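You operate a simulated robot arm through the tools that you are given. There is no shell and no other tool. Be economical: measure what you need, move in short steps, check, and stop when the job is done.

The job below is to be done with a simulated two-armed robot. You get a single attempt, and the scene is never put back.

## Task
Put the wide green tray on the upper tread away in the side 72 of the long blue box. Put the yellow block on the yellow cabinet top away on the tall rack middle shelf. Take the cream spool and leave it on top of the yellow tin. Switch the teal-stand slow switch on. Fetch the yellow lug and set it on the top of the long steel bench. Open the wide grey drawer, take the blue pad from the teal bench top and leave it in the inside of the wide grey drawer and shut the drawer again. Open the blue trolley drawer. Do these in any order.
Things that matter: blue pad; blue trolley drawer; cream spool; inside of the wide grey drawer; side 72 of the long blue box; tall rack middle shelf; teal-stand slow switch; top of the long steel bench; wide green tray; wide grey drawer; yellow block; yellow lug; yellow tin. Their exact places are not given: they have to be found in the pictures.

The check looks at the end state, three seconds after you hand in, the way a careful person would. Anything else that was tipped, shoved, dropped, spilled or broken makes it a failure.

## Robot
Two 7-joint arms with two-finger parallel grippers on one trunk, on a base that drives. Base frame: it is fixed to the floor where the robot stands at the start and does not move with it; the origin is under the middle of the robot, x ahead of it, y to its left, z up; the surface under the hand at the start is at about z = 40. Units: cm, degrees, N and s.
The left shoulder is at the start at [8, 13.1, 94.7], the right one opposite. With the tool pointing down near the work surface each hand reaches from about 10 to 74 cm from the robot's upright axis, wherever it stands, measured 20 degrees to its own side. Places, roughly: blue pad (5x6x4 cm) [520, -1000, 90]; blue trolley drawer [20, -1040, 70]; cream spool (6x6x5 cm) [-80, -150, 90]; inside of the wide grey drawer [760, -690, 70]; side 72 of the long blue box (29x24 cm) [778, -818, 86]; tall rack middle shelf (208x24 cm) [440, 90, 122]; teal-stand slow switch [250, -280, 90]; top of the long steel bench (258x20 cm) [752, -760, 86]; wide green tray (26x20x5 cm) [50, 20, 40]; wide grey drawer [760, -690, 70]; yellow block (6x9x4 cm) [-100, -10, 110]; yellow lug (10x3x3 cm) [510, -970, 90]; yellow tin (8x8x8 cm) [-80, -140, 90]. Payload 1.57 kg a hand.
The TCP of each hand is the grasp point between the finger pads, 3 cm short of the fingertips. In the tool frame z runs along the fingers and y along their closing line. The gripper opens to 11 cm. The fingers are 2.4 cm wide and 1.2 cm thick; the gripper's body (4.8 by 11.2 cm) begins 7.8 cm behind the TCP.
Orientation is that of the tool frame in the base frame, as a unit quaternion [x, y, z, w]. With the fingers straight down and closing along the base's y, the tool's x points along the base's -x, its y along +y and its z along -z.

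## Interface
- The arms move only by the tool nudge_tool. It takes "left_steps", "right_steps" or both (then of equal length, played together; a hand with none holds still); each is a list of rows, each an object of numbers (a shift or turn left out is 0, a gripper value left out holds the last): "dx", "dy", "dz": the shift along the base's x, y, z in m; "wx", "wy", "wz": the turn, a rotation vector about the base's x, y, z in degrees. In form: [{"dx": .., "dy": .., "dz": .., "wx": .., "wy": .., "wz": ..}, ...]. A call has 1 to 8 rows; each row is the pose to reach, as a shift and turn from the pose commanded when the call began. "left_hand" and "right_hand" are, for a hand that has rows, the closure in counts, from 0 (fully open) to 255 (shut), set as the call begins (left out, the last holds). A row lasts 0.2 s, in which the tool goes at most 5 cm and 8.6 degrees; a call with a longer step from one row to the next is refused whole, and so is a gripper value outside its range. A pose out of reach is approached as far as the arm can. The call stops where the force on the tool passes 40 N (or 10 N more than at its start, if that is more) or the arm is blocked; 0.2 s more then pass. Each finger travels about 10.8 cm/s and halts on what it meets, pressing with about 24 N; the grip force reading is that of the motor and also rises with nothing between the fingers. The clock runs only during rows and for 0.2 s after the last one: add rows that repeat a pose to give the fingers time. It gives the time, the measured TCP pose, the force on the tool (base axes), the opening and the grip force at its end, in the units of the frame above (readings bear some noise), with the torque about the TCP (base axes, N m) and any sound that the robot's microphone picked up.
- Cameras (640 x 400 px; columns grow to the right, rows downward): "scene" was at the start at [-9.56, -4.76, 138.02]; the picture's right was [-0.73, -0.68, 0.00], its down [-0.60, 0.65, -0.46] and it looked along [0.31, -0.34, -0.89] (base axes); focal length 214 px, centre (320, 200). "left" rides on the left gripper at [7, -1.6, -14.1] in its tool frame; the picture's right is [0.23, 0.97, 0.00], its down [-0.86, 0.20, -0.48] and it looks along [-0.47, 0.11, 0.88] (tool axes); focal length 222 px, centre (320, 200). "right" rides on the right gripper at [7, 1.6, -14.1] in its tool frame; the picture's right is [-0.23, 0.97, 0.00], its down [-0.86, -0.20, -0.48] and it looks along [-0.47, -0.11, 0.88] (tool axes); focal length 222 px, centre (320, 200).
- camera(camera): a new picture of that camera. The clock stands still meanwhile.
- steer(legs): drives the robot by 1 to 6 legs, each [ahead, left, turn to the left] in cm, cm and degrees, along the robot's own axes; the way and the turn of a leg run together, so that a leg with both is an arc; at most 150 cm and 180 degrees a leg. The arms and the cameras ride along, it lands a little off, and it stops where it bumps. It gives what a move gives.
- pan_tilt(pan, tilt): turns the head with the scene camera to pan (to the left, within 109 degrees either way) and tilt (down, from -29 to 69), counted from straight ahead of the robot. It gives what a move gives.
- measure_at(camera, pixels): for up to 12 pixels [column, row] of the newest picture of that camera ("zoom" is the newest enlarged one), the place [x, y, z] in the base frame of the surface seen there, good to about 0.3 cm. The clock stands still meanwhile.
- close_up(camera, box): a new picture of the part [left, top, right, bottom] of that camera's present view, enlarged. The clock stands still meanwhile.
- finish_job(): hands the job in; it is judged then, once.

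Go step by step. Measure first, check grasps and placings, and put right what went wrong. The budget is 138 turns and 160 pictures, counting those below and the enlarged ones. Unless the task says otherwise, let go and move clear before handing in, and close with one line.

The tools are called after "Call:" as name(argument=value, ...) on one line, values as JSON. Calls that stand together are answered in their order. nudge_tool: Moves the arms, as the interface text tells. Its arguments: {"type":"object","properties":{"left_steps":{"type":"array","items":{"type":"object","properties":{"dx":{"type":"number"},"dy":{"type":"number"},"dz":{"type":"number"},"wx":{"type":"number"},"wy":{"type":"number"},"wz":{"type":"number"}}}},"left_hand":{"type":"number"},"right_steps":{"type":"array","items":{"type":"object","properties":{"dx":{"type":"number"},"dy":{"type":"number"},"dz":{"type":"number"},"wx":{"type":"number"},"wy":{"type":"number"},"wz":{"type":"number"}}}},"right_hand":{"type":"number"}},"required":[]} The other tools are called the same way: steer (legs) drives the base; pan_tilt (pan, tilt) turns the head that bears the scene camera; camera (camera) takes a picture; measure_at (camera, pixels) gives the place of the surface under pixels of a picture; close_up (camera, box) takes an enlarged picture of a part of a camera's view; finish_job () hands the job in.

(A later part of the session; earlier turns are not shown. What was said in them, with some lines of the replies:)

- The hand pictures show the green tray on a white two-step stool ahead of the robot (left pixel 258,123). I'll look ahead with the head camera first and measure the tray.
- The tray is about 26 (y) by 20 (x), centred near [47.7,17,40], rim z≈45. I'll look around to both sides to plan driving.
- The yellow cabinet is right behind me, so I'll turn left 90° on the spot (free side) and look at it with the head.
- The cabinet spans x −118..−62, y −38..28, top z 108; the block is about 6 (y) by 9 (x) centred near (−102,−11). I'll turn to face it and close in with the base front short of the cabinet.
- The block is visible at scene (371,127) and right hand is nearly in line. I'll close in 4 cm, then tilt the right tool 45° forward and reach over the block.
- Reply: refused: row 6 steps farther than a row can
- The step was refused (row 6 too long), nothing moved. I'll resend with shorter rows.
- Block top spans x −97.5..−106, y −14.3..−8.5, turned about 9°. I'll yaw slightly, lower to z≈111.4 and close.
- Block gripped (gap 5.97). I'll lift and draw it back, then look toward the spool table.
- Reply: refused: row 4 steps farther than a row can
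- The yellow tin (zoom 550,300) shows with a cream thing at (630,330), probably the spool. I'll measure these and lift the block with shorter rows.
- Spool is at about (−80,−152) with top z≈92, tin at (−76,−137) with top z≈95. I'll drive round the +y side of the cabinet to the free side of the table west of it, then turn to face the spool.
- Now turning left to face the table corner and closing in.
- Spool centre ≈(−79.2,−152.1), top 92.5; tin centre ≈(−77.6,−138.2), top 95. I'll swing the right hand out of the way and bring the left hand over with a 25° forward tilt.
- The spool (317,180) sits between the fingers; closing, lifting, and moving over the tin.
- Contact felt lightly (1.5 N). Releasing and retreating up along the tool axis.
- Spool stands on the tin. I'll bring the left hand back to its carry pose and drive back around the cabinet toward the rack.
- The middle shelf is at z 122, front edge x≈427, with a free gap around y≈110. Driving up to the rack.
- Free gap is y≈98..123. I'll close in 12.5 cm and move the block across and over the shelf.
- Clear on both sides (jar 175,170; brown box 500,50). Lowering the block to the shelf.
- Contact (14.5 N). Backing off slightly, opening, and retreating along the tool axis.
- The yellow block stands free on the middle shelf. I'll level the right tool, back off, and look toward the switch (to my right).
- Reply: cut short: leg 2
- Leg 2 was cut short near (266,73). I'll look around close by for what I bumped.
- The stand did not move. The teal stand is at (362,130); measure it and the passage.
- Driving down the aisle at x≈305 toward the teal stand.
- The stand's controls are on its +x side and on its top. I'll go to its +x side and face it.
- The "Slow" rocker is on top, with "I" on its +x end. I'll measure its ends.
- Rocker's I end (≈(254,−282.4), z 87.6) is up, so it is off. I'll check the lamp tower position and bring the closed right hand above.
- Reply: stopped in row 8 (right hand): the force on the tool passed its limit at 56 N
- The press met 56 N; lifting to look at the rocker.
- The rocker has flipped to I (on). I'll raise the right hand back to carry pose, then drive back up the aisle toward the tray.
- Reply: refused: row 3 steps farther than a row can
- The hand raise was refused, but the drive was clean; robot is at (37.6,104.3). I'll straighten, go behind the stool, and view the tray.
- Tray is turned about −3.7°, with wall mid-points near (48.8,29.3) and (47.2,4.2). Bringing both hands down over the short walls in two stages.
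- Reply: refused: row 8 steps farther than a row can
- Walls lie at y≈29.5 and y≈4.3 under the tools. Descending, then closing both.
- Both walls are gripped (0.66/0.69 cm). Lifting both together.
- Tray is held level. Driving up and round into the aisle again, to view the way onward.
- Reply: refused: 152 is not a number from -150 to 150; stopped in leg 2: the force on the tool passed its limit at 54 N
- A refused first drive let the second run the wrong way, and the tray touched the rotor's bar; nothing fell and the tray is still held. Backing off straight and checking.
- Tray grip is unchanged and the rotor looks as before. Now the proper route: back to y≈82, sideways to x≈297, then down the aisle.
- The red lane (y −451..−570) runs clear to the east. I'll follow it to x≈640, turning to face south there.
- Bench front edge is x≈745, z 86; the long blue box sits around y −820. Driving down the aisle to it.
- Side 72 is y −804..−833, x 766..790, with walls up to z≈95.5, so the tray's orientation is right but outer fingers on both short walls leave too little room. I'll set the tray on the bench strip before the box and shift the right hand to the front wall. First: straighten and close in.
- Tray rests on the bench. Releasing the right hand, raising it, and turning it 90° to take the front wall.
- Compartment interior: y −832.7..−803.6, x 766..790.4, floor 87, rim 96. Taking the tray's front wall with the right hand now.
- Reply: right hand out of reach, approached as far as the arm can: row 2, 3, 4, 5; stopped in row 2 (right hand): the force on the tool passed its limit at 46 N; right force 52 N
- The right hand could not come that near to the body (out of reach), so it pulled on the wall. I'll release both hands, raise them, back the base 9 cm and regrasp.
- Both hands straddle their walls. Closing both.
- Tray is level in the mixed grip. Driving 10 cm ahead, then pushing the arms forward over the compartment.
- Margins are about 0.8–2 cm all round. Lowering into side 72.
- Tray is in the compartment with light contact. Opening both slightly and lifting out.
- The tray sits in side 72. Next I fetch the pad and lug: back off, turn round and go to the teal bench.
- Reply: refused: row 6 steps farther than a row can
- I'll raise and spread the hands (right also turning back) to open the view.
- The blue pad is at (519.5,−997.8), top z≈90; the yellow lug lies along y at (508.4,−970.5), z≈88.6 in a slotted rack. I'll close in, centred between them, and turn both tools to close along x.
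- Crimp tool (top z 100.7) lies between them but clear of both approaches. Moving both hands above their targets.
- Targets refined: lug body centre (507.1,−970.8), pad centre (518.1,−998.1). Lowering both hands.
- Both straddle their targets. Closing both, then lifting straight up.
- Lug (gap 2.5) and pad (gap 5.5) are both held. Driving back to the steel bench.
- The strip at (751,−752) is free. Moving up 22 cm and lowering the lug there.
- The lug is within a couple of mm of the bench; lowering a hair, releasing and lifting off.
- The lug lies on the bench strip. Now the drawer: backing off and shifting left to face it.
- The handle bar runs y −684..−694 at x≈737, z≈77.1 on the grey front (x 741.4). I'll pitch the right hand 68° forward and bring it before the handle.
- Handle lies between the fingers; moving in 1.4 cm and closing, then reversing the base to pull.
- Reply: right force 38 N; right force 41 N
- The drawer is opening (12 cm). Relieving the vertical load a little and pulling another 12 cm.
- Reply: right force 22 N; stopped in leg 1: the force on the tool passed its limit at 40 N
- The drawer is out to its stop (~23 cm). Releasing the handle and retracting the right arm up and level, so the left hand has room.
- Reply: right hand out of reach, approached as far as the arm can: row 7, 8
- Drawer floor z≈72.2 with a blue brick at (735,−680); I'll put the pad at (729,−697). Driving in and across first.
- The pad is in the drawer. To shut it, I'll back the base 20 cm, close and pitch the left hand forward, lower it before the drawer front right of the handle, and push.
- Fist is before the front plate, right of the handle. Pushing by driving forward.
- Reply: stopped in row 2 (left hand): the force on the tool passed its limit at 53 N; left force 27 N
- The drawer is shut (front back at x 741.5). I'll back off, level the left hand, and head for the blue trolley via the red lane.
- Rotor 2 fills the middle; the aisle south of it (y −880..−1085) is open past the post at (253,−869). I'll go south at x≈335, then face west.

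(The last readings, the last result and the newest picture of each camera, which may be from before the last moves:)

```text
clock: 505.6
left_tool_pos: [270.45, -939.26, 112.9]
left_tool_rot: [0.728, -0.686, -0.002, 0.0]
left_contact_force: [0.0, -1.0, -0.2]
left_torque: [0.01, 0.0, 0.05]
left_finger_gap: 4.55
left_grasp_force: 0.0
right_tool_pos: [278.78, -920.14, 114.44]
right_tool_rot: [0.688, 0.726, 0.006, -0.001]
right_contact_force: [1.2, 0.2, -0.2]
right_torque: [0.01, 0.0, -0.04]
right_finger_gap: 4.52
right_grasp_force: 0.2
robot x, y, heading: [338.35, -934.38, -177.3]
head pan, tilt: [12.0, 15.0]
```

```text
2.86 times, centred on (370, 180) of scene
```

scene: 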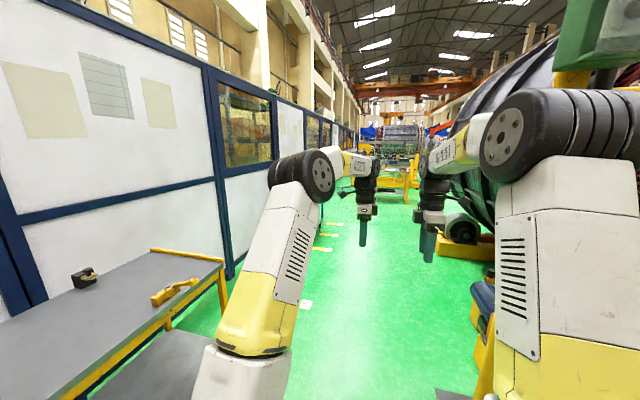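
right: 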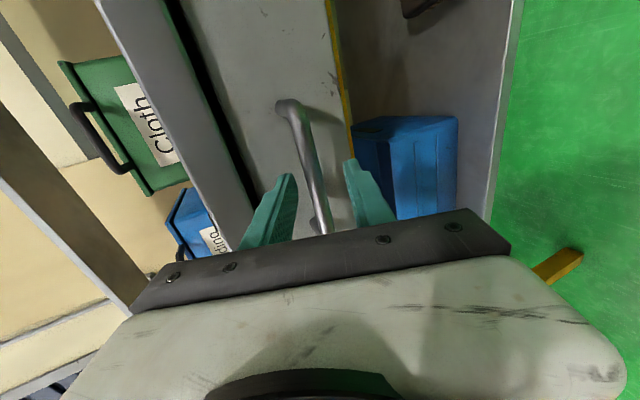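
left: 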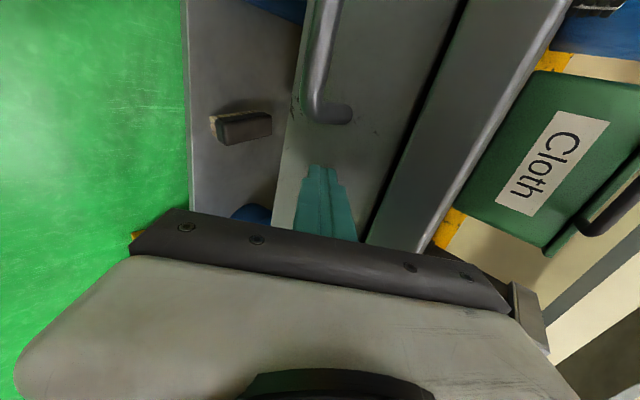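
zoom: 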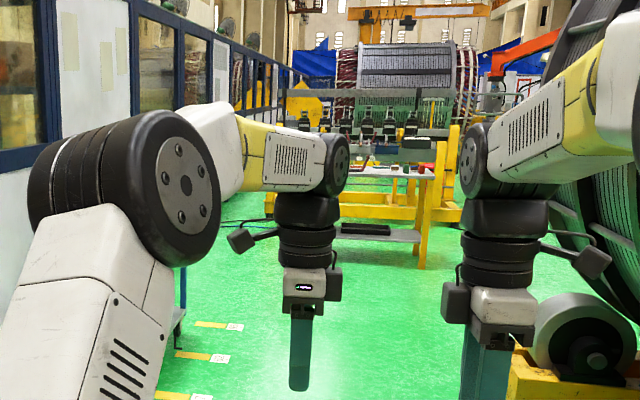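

Call:
steer(legs=[[0, 0, -2.7], [0, 8, 0], [150, 0, 0], [110, 0, 0]])

Call:
pan_tilt(pan=65, tilt=35)

Call:
camera(camera="scene")

```text
clock: 519.3
left_tool_pos: [12.02, -946.68, 112.8]
left_tool_rot: [0.714, -0.7, -0.002, 0.0]
left_contact_force: [0.4, -0.2, 0.2]
left_torque: [0.0, -0.01, 0.0]
left_finger_gap: 4.55
left_grasp_force: 0.1
right_tool_pos: [20.98, -927.94, 114.42]
right_tool_rot: [0.7, 0.714, 0.005, 0.0]
right_contact_force: [0.2, 0.0, 0.0]
right_torque: [0.01, 0.02, 0.02]
right_finger_gap: 4.54
right_grasp_force: 0.0
robot x, y, heading: [79.85, -943.9, -179.5]
head pan, tilt: [12.0, 15.0]
```

```text
clock: 520.5
left_tool_pos: [12.0, -946.54, 112.81]
left_tool_rot: [0.714, -0.7, -0.002, 0.0]
left_contact_force: [-0.2, -0.5, -0.2]
left_torque: [-0.01, 0.01, 0.02]
left_finger_gap: 4.54
left_grasp_force: 0.1
right_tool_pos: [20.92, -927.98, 114.55]
right_tool_rot: [0.701, 0.714, 0.006, -0.001]
right_contact_force: [0.0, 0.3, -0.3]
right_torque: [0.01, -0.01, 0.02]
right_finger_gap: 4.55
right_grasp_force: 0.1
robot x, y, heading: [79.67, -944.27, -179.1]
head pan, tilt: [65.0, 35.0]
```

```text
22 pictures are left
```

scene: 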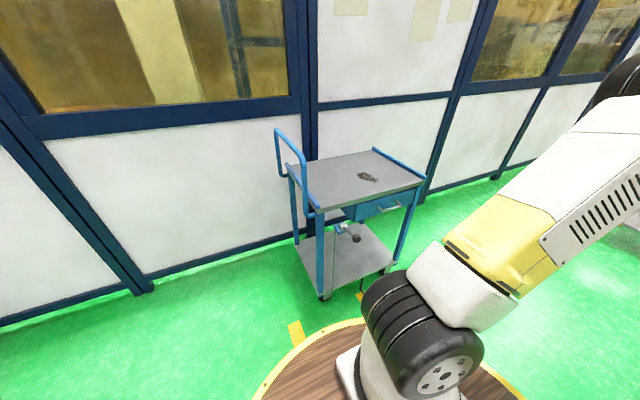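

Call:
close_up(camera="scene", box=[260, 120, 460, 310])

Call:
measure_at(camera="scene", pixels=[[396, 205], [380, 208], [390, 211], [410, 200], [360, 218], [403, 204], [424, 183], [310, 208], [320, 292], [392, 268], [300, 155], [376, 207]])

```text
2.11 times, centred on (360, 215) of scene
```

zoom: 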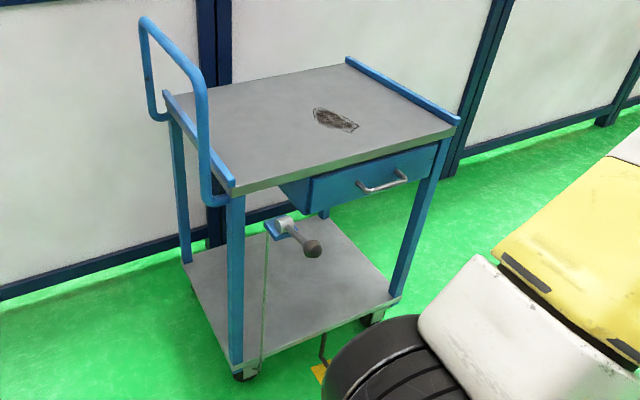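

```text
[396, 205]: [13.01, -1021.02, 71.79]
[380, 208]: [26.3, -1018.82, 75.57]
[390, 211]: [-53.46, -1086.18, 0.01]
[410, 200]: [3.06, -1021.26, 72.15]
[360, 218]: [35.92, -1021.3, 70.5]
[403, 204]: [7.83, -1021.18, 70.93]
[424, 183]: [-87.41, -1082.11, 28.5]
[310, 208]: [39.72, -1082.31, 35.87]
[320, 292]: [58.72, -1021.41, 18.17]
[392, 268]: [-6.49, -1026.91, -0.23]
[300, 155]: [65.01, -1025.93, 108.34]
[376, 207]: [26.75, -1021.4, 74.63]
```

Call:
measure_at(camera="zoom", pixels=[[372, 189], [390, 184], [403, 178], [360, 185], [380, 187], [405, 172], [357, 183], [340, 190], [420, 155], [300, 165], [453, 130], [375, 158]])

```text
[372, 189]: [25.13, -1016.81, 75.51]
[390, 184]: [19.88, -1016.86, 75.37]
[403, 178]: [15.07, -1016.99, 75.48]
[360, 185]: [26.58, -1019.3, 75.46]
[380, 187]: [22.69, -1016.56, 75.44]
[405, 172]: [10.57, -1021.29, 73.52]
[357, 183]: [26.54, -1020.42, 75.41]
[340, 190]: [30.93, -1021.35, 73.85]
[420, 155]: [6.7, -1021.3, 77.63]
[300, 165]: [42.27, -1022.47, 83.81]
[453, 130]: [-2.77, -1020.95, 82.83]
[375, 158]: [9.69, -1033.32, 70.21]
```

The handle bar is at x 15..26.5, y≈−1017, z≈75.5 on the trolley's north face. I'll turn to face it and line up.

Call:
steer(legs=[[0, 0, 89.1], [3, -50, 0]])

```text
clock: 527.2
left_tool_pos: [27.6, -1012.87, 112.83]
left_tool_rot: [1.0, -0.022, -0.002, 0.001]
left_contact_force: [0.2, 0.4, 0.1]
left_torque: [0.02, -0.03, -0.01]
left_finger_gap: 4.56
left_grasp_force: 0.1
right_tool_pos: [9.57, -1002.47, 114.44]
right_tool_rot: [0.023, 1.0, 0.004, -0.005]
right_contact_force: [0.0, 0.2, 0.9]
right_torque: [-0.02, 0.0, 0.02]
right_finger_gap: 4.53
right_grasp_force: 0.1
robot x, y, heading: [29.38, -945.06, -93.3]
head pan, tilt: [65.0, 35.0]
```

Call:
steer(legs=[[0, 0, 3.3], [2, 0, 0]])

Call:
nudge_tool(left_steps=[{"dx": 0.035, "dy": 0.015}, {"dx": 0.07, "dy": 0.03}, {"dx": 0.105, "dy": 0.045}, {"dx": 0.14, "dy": 0.06}, {"dx": 0.175, "dy": 0.075}, {"dx": 0.2, "dy": 0.09}])

Call:
camera(camera="right")

```text
clock: 528.4
left_tool_pos: [31.52, -1014.79, 112.85]
left_tool_rot: [1.0, 0.006, -0.002, 0.0]
left_contact_force: [0.1, -0.3, 0.0]
left_torque: [-0.02, -0.01, 0.0]
left_finger_gap: 4.52
left_grasp_force: 0.2
right_tool_pos: [12.75, -1005.45, 114.55]
right_tool_rot: [-0.005, 1.0, 0.003, -0.005]
right_contact_force: [1.3, 0.0, -0.5]
right_torque: [-0.01, -0.01, 0.01]
right_finger_gap: 4.52
right_grasp_force: 0.1
robot x, y, heading: [29.44, -946.73, -89.7]
head pan, tilt: [65.0, 35.0]
```

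```text
clock: 529.8
left_tool_pos: [51.55, -1005.78, 113.17]
left_tool_rot: [1.0, 0.006, -0.002, 0.001]
left_contact_force: [-0.3, -0.3, -0.4]
left_torque: [0.01, -0.05, 0.01]
left_finger_gap: 4.54
left_grasp_force: 0.1
right_tool_pos: [12.81, -1005.57, 114.45]
right_tool_rot: [-0.005, 1.0, 0.004, -0.004]
right_contact_force: [0.0, 0.2, -0.7]
right_torque: [0.01, -0.03, -0.01]
right_finger_gap: 4.51
right_grasp_force: 0.1
robot x, y, heading: [29.56, -946.63, -89.9]
head pan, tilt: [65.0, 35.0]
```

```text
20 pictures are left
```

right: 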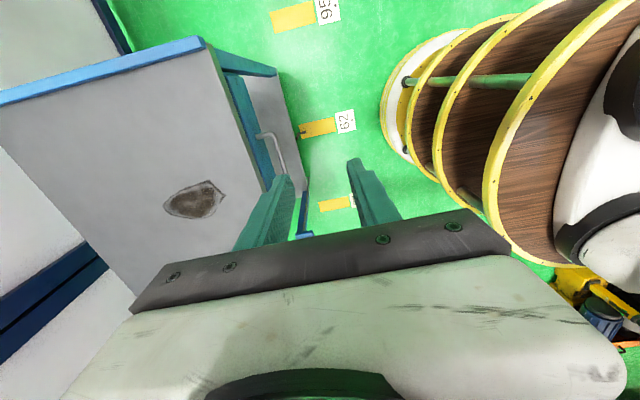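

Call:
nudge_tool(right_steps=[{"dx": 0.01, "dy": -0.002, "dz": -0.044, "wx": -8.5}, {"dx": 0.02, "dy": -0.004, "dz": -0.088, "wx": -17}, {"dx": 0.03, "dy": -0.005, "dz": -0.132, "wx": -25.5}, {"dx": 0.04, "dy": -0.007, "dz": -0.176, "wx": -34}, {"dx": 0.05, "dy": -0.009, "dz": -0.22, "wx": -42.5}, {"dx": 0.06, "dy": -0.011, "dz": -0.264, "wx": -51}, {"dx": 0.07, "dy": -0.012, "dz": -0.308, "wx": -59.5}, {"dx": 0.077, "dy": -0.014, "dz": -0.352, "wx": -68}], right_hand=162)

Call:
camera(camera="right")

```text
clock: 531.6
left_tool_pos: [51.52, -1005.71, 113.28]
left_tool_rot: [1.0, 0.006, -0.002, 0.001]
left_contact_force: [-0.2, -0.6, -0.3]
left_torque: [-0.06, -0.02, -0.02]
left_finger_gap: 4.54
left_grasp_force: 0.0
right_tool_pos: [20.18, -1007.0, 79.04]
right_tool_rot: [-0.001, 0.83, -0.558, -0.007]
right_contact_force: [-0.1, -0.1, 0.8]
right_torque: [-0.02, 0.01, 0.01]
right_finger_gap: 4.04
right_grasp_force: 0.1
robot x, y, heading: [29.45, -946.66, -89.9]
head pan, tilt: [65.0, 35.0]
```

```text
19 pictures are left
```

right: 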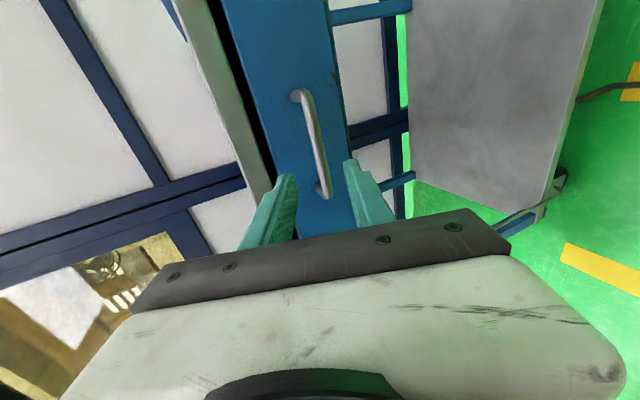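

Call:
measure_at(camera="right", pixels=[[309, 120], [313, 140], [319, 170], [306, 130], [318, 135], [285, 130], [252, 160]])

Call:
nudge_tool(right_steps=[{"dy": -0.03, "dz": -0.011}, {"dy": -0.06, "dz": -0.023}, {"dy": -0.08, "dz": -0.031}])

Call:
camera(camera="right")

```text
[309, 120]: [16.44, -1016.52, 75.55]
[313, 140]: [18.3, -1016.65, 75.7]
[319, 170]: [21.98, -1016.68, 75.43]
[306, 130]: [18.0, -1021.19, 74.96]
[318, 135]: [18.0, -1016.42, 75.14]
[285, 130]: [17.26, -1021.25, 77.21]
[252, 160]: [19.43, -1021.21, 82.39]
```

```text
clock: 532.4
left_tool_pos: [51.66, -1005.67, 113.16]
left_tool_rot: [1.0, 0.006, -0.002, 0.002]
left_contact_force: [1.1, 0.6, 0.2]
left_torque: [0.0, 0.01, -0.02]
left_finger_gap: 4.55
left_grasp_force: 0.0
right_tool_pos: [20.47, -1014.95, 76.13]
right_tool_rot: [-0.002, 0.831, -0.557, -0.008]
right_contact_force: [-1.2, -0.2, -0.5]
right_torque: [0.0, 0.0, 0.0]
right_finger_gap: 4.02
right_grasp_force: 0.0
robot x, y, heading: [30.02, -946.92, -89.9]
head pan, tilt: [65.0, 35.0]
```

```text
18 pictures are left
```

right: 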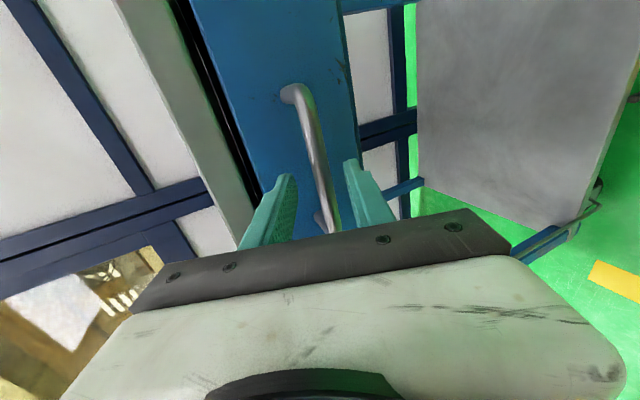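

Bar is centred between the fingers. Closing on it, then pulling back 10 cm with the base.

Call:
nudge_tool(right_steps=[{"dy": -0.013, "dz": -0.004}, {"dy": -0.013, "dz": -0.004}])

Call:
nudge_tool(right_steps=[{}, {}, {}, {}], right_hand=255)

Call:
steer(legs=[[-10, 0, 0]])

Call:
pan_tilt(pan=5, tilt=42)

Call:
camera(camera="scene")

```text
clock: 533.0
left_tool_pos: [51.71, -1005.57, 113.2]
left_tool_rot: [1.0, 0.006, -0.002, 0.001]
left_contact_force: [-0.5, -0.2, 0.0]
left_torque: [0.01, 0.04, 0.01]
left_finger_gap: 4.54
left_grasp_force: 0.1
right_tool_pos: [20.4, -1016.26, 75.71]
right_tool_rot: [-0.002, 0.831, -0.557, -0.007]
right_contact_force: [0.2, 0.1, 0.6]
right_torque: [-0.01, 0.02, -0.01]
right_finger_gap: 4.05
right_grasp_force: 0.0
robot x, y, heading: [29.9, -946.69, -89.8]
head pan, tilt: [65.0, 35.0]
```

```text
clock: 534.0
left_tool_pos: [51.54, -1005.71, 113.22]
left_tool_rot: [1.0, 0.006, -0.002, 0.001]
left_contact_force: [0.2, 0.2, 0.0]
left_torque: [0.03, 0.03, -0.01]
left_finger_gap: 4.53
left_grasp_force: 0.1
right_tool_pos: [20.4, -1016.05, 75.42]
right_tool_rot: [-0.002, 0.833, -0.553, -0.007]
right_contact_force: [1.5, 7.9, -35.0]
right_torque: [0.27, -0.81, 0.19]
right_finger_gap: 1.4
right_grasp_force: 30.0
robot x, y, heading: [29.83, -946.82, -90.0]
head pan, tilt: [65.0, 35.0]
```

```text
clock: 535.1
left_tool_pos: [51.56, -995.76, 113.08]
left_tool_rot: [1.0, 0.007, -0.002, 0.001]
left_contact_force: [-0.6, -1.0, -0.1]
left_torque: [0.01, -0.01, 0.0]
left_finger_gap: 4.54
left_grasp_force: 0.1
right_tool_pos: [20.51, -1006.21, 75.5]
right_tool_rot: [-0.001, 0.833, -0.553, -0.008]
right_contact_force: [0.0, 0.6, -41.6]
right_torque: [0.28, -0.54, -0.19]
right_finger_gap: 1.39
right_grasp_force: 30.2
robot x, y, heading: [29.76, -937.11, -89.7]
head pan, tilt: [65.0, 35.0]
```

```text
clock: 536.4
left_tool_pos: [51.73, -995.75, 113.09]
left_tool_rot: [1.0, 0.007, -0.001, 0.001]
left_contact_force: [-0.4, 0.3, 0.3]
left_torque: [-0.01, -0.02, -0.02]
left_finger_gap: 4.52
left_grasp_force: 0.0
right_tool_pos: [20.41, -1005.98, 75.46]
right_tool_rot: [-0.002, 0.834, -0.551, -0.007]
right_contact_force: [0.6, 2.0, -12.1]
right_torque: [0.11, -0.63, -0.39]
right_finger_gap: 1.39
right_grasp_force: 30.5
robot x, y, heading: [29.59, -936.86, -89.8]
head pan, tilt: [5.0, 42.0]
```

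```text
17 pictures are left
```

scene: 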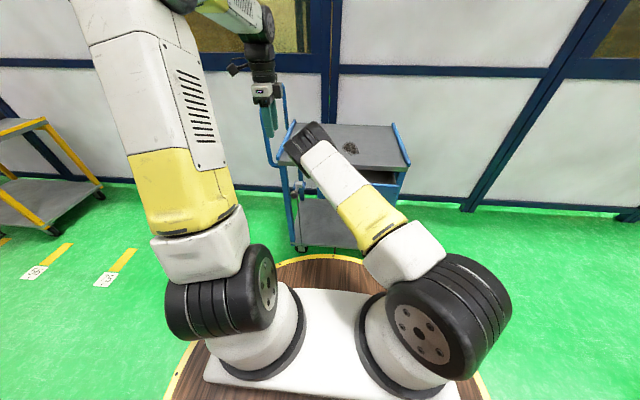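

Call:
close_up(camera="scene", box=[250, 90, 430, 260])

Call:
measure_at(camera="scene", pixels=[[406, 166], [395, 168], [398, 190], [375, 178], [405, 160], [300, 247], [395, 125]])

```text
2.35 times, centred on (340, 175) of scene
```

zoom: 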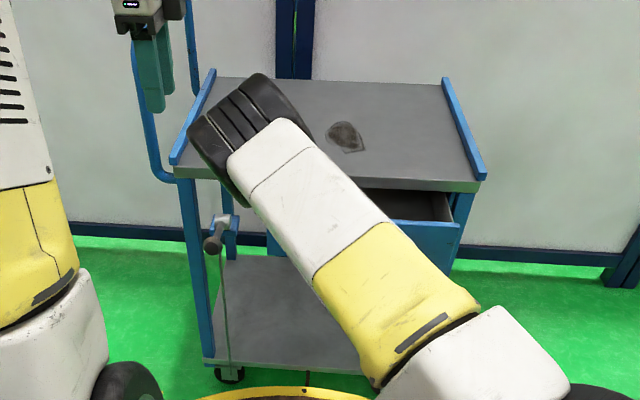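

```text
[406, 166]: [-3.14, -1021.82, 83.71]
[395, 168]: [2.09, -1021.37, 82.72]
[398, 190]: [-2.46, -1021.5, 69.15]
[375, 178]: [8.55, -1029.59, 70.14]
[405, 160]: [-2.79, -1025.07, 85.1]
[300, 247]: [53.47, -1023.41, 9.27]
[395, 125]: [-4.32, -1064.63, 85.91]
```

The trolley stayed put and the drawer is out 10 cm. Pulling further to its stop.

Call:
nudge_tool(right_steps=[{"dz": -0.002}, {"dz": -0.002}])

Call:
steer(legs=[[-10, 0, 0]])

Call:
camera(camera="scene")

Call:
measure_at(camera="scene", pixels=[[395, 160], [388, 185], [380, 178], [370, 170], [395, 190], [400, 150]])

```text
clock: 537.0
left_tool_pos: [51.57, -995.65, 113.1]
left_tool_rot: [1.0, 0.007, -0.001, 0.001]
left_contact_force: [0.0, 0.2, 0.3]
left_torque: [-0.01, 0.0, 0.03]
left_finger_gap: 4.54
left_grasp_force: 0.1
right_tool_pos: [20.42, -1006.13, 75.56]
right_tool_rot: [-0.001, 0.832, -0.554, -0.007]
right_contact_force: [-0.5, 1.0, 2.7]
right_torque: [0.0, -0.61, -0.46]
right_finger_gap: 1.38
right_grasp_force: 30.4
robot x, y, heading: [29.47, -936.97, -90.1]
head pan, tilt: [5.0, 42.0]
```

```text
clock: 538.2
left_tool_pos: [51.68, -985.74, 113.19]
left_tool_rot: [1.0, 0.008, -0.002, 0.001]
left_contact_force: [0.4, 0.5, 0.1]
left_torque: [-0.02, 0.01, -0.02]
left_finger_gap: 4.52
left_grasp_force: 0.1
right_tool_pos: [20.45, -996.2, 75.54]
right_tool_rot: [-0.002, 0.832, -0.554, -0.008]
right_contact_force: [-4.7, -0.2, 15.2]
right_torque: [-0.09, -0.65, -0.36]
right_finger_gap: 1.38
right_grasp_force: 30.8
robot x, y, heading: [29.72, -927.21, -89.7]
head pan, tilt: [5.0, 42.0]
```

```text
15 pictures are left
```

scene: 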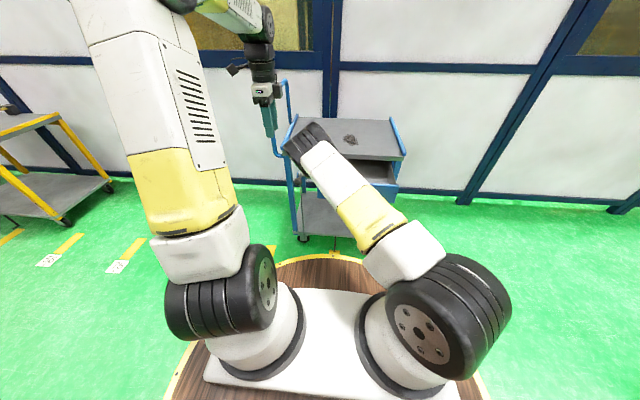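

```text
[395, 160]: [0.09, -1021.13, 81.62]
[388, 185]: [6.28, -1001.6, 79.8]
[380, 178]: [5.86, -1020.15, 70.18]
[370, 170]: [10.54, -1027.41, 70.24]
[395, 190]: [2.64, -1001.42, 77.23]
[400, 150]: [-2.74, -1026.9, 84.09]
```

Drawer is out 20 cm with the trolley unmoved. One more short pull.

Call:
steer(legs=[[-3, 0, 0]])

Call:
camera(camera="scene")

Call:
measure_at(camera="scene", pixels=[[395, 160], [390, 188], [395, 190], [370, 170], [402, 150], [397, 155]])

```text
clock: 539.0
left_tool_pos: [51.6, -982.64, 113.21]
left_tool_rot: [1.0, 0.007, -0.001, 0.0]
left_contact_force: [-0.1, -0.2, 0.3]
left_torque: [0.01, 0.01, 0.03]
left_finger_gap: 4.56
left_grasp_force: 0.0
right_tool_pos: [20.42, -993.17, 75.35]
right_tool_rot: [-0.002, 0.832, -0.554, -0.007]
right_contact_force: [-1.2, -2.0, 3.0]
right_torque: [-0.04, -0.63, -0.38]
right_finger_gap: 1.39
right_grasp_force: 30.4
robot x, y, heading: [29.45, -924.1, -89.6]
head pan, tilt: [5.0, 42.0]
```

```text
14 pictures are left
```

scene: 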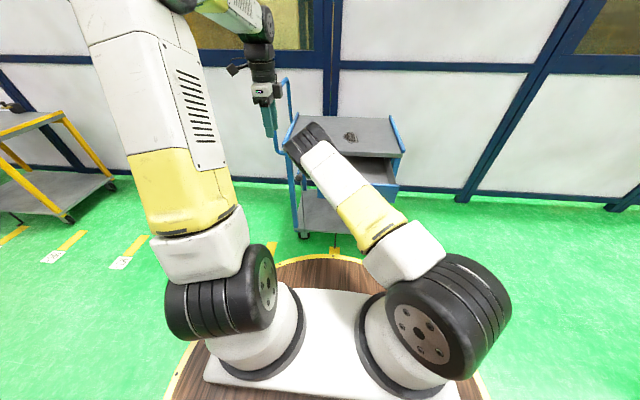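

```text
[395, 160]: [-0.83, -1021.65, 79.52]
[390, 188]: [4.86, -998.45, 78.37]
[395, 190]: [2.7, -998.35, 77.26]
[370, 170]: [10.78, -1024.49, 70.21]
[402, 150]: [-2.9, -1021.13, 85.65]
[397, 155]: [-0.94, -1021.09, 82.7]
```

Call:
steer(legs=[[-4, 0, 0]])

Call:
camera(camera="scene")

Call:
measure_at(camera="scene", pixels=[[396, 157], [390, 188], [395, 190], [370, 170], [402, 147], [397, 152]])

```text
clock: 539.9
left_tool_pos: [51.77, -978.65, 113.13]
left_tool_rot: [1.0, 0.008, -0.002, 0.001]
left_contact_force: [0.4, 0.0, -0.5]
left_torque: [-0.02, -0.03, 0.0]
left_finger_gap: 4.5
left_grasp_force: 0.1
right_tool_pos: [20.56, -989.14, 75.33]
right_tool_rot: [-0.002, 0.832, -0.554, -0.007]
right_contact_force: [-0.6, 0.1, 1.0]
right_torque: [0.02, -0.66, -0.34]
right_finger_gap: 1.37
right_grasp_force: 30.2
robot x, y, heading: [29.38, -920.05, -89.7]
head pan, tilt: [5.0, 42.0]
```

```text
13 pictures are left
```

scene: 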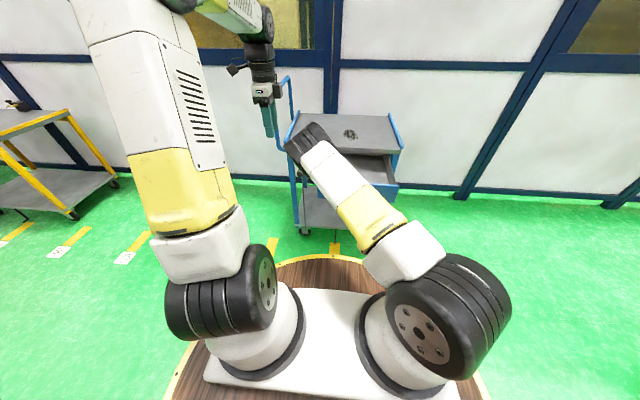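

```text
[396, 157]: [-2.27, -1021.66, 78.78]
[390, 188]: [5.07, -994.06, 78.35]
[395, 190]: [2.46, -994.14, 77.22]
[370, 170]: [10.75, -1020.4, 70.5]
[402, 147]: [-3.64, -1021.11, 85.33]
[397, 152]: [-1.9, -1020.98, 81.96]
```

Still sliding freely at 27 cm; one last pull.

Call:
steer(legs=[[-5, 0, 0]])

Call:
close_up(camera="scene", box=[250, 90, 430, 260])

Call:
measure_at(camera="zoom", pixels=[[500, 215], [480, 240], [530, 130], [400, 190], [440, 240]])

```text
clock: 540.8
left_tool_pos: [51.66, -973.74, 113.21]
left_tool_rot: [1.0, 0.009, -0.002, 0.0]
left_contact_force: [-0.2, 1.1, 0.3]
left_torque: [0.01, 0.04, 0.0]
left_finger_gap: 4.54
left_grasp_force: 0.0
right_tool_pos: [20.55, -984.28, 75.48]
right_tool_rot: [-0.002, 0.832, -0.554, -0.007]
right_contact_force: [-0.4, -0.4, 0.5]
right_torque: [0.02, -0.64, -0.36]
right_finger_gap: 1.4
right_grasp_force: 30.8
robot x, y, heading: [29.79, -914.9, -89.7]
head pan, tilt: [5.0, 42.0]
```

```text
2.35 times, centred on (340, 175) of scene
```

zoom: 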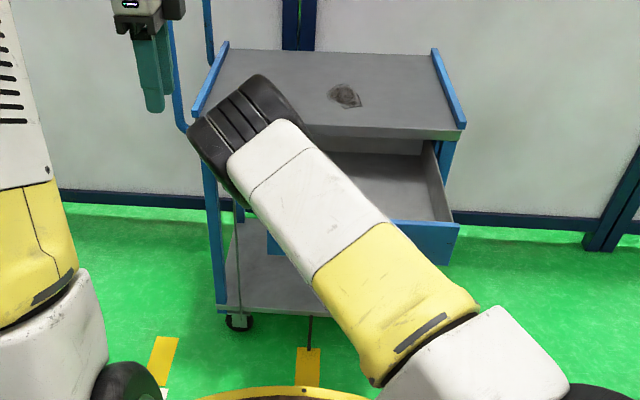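

```text
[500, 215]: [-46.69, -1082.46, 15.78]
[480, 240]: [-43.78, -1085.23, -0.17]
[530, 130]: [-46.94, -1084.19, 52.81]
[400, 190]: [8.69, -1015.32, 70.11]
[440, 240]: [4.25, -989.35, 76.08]
```

The drawer is fully out (about 32 cm) and the trolley hasn't moved. Releasing the handle and retreating along the tool axis.

Call:
nudge_tool(right_steps=[{}, {}, {}, {"dy": 0.03, "dz": 0.012}, {"dy": 0.06, "dz": 0.024}], right_hand=130)

Call:
steer(legs=[[-20, 0, 0]])

Call:
camera(camera="scene")

Call:
measure_at(camera="scene", pixels=[[385, 168], [370, 160], [395, 135], [350, 170], [330, 175]])

```text
clock: 542.0
left_tool_pos: [51.81, -973.74, 113.22]
left_tool_rot: [1.0, 0.008, -0.002, 0.002]
left_contact_force: [0.3, 0.4, -0.2]
left_torque: [0.04, 0.02, 0.01]
left_finger_gap: 4.5
left_grasp_force: 0.1
right_tool_pos: [20.6, -978.23, 77.88]
right_tool_rot: [-0.002, 0.833, -0.554, -0.007]
right_contact_force: [-0.3, 0.7, -1.1]
right_torque: [0.02, 0.0, -0.02]
right_finger_gap: 5.38
right_grasp_force: 0.0
robot x, y, heading: [29.09, -915.2, -89.7]
head pan, tilt: [5.0, 42.0]
```

```text
clock: 543.6
left_tool_pos: [51.44, -953.87, 113.16]
left_tool_rot: [1.0, 0.007, -0.002, 0.001]
left_contact_force: [-0.7, -0.6, -0.4]
left_torque: [-0.01, -0.03, 0.0]
left_finger_gap: 4.51
left_grasp_force: 0.3
right_tool_pos: [20.31, -958.42, 77.94]
right_tool_rot: [0.0, 0.832, -0.554, -0.007]
right_contact_force: [0.2, -0.4, -0.1]
right_torque: [0.01, 0.01, 0.01]
right_finger_gap: 5.38
right_grasp_force: 0.0
robot x, y, heading: [29.41, -895.17, -89.9]
head pan, tilt: [5.0, 42.0]
```

```text
11 pictures are left
```

scene: 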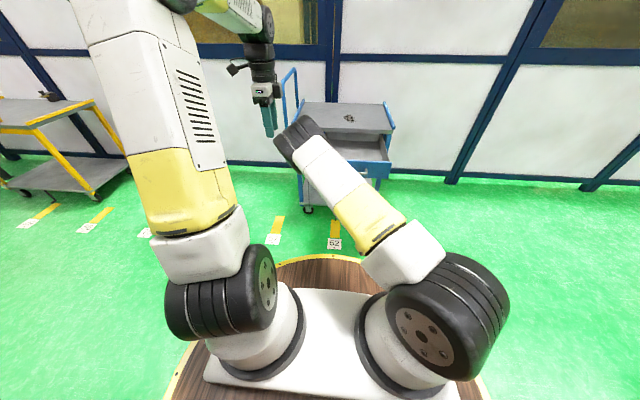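

```text
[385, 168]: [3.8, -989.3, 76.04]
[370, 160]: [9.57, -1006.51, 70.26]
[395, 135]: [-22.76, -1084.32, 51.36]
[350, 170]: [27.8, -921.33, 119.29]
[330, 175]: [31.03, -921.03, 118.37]
```

The trolley drawer stays open (front at y≈−989) with the hands clear, and every other item was checked when it was placed. Handing in.

Call:
finish_job()

```text
The job is handed in.
```

All seven jobs are done and handed in: tray, block, spool, switch, lug, pad in the shut grey drawer, and the open trolley drawer. While I was carrying it, the tray bumped the big rotor once (54 N). I saw nothing fall or shift. One drive leg near the bar stand also stopped short, and the stand measured unmoved afterwards.
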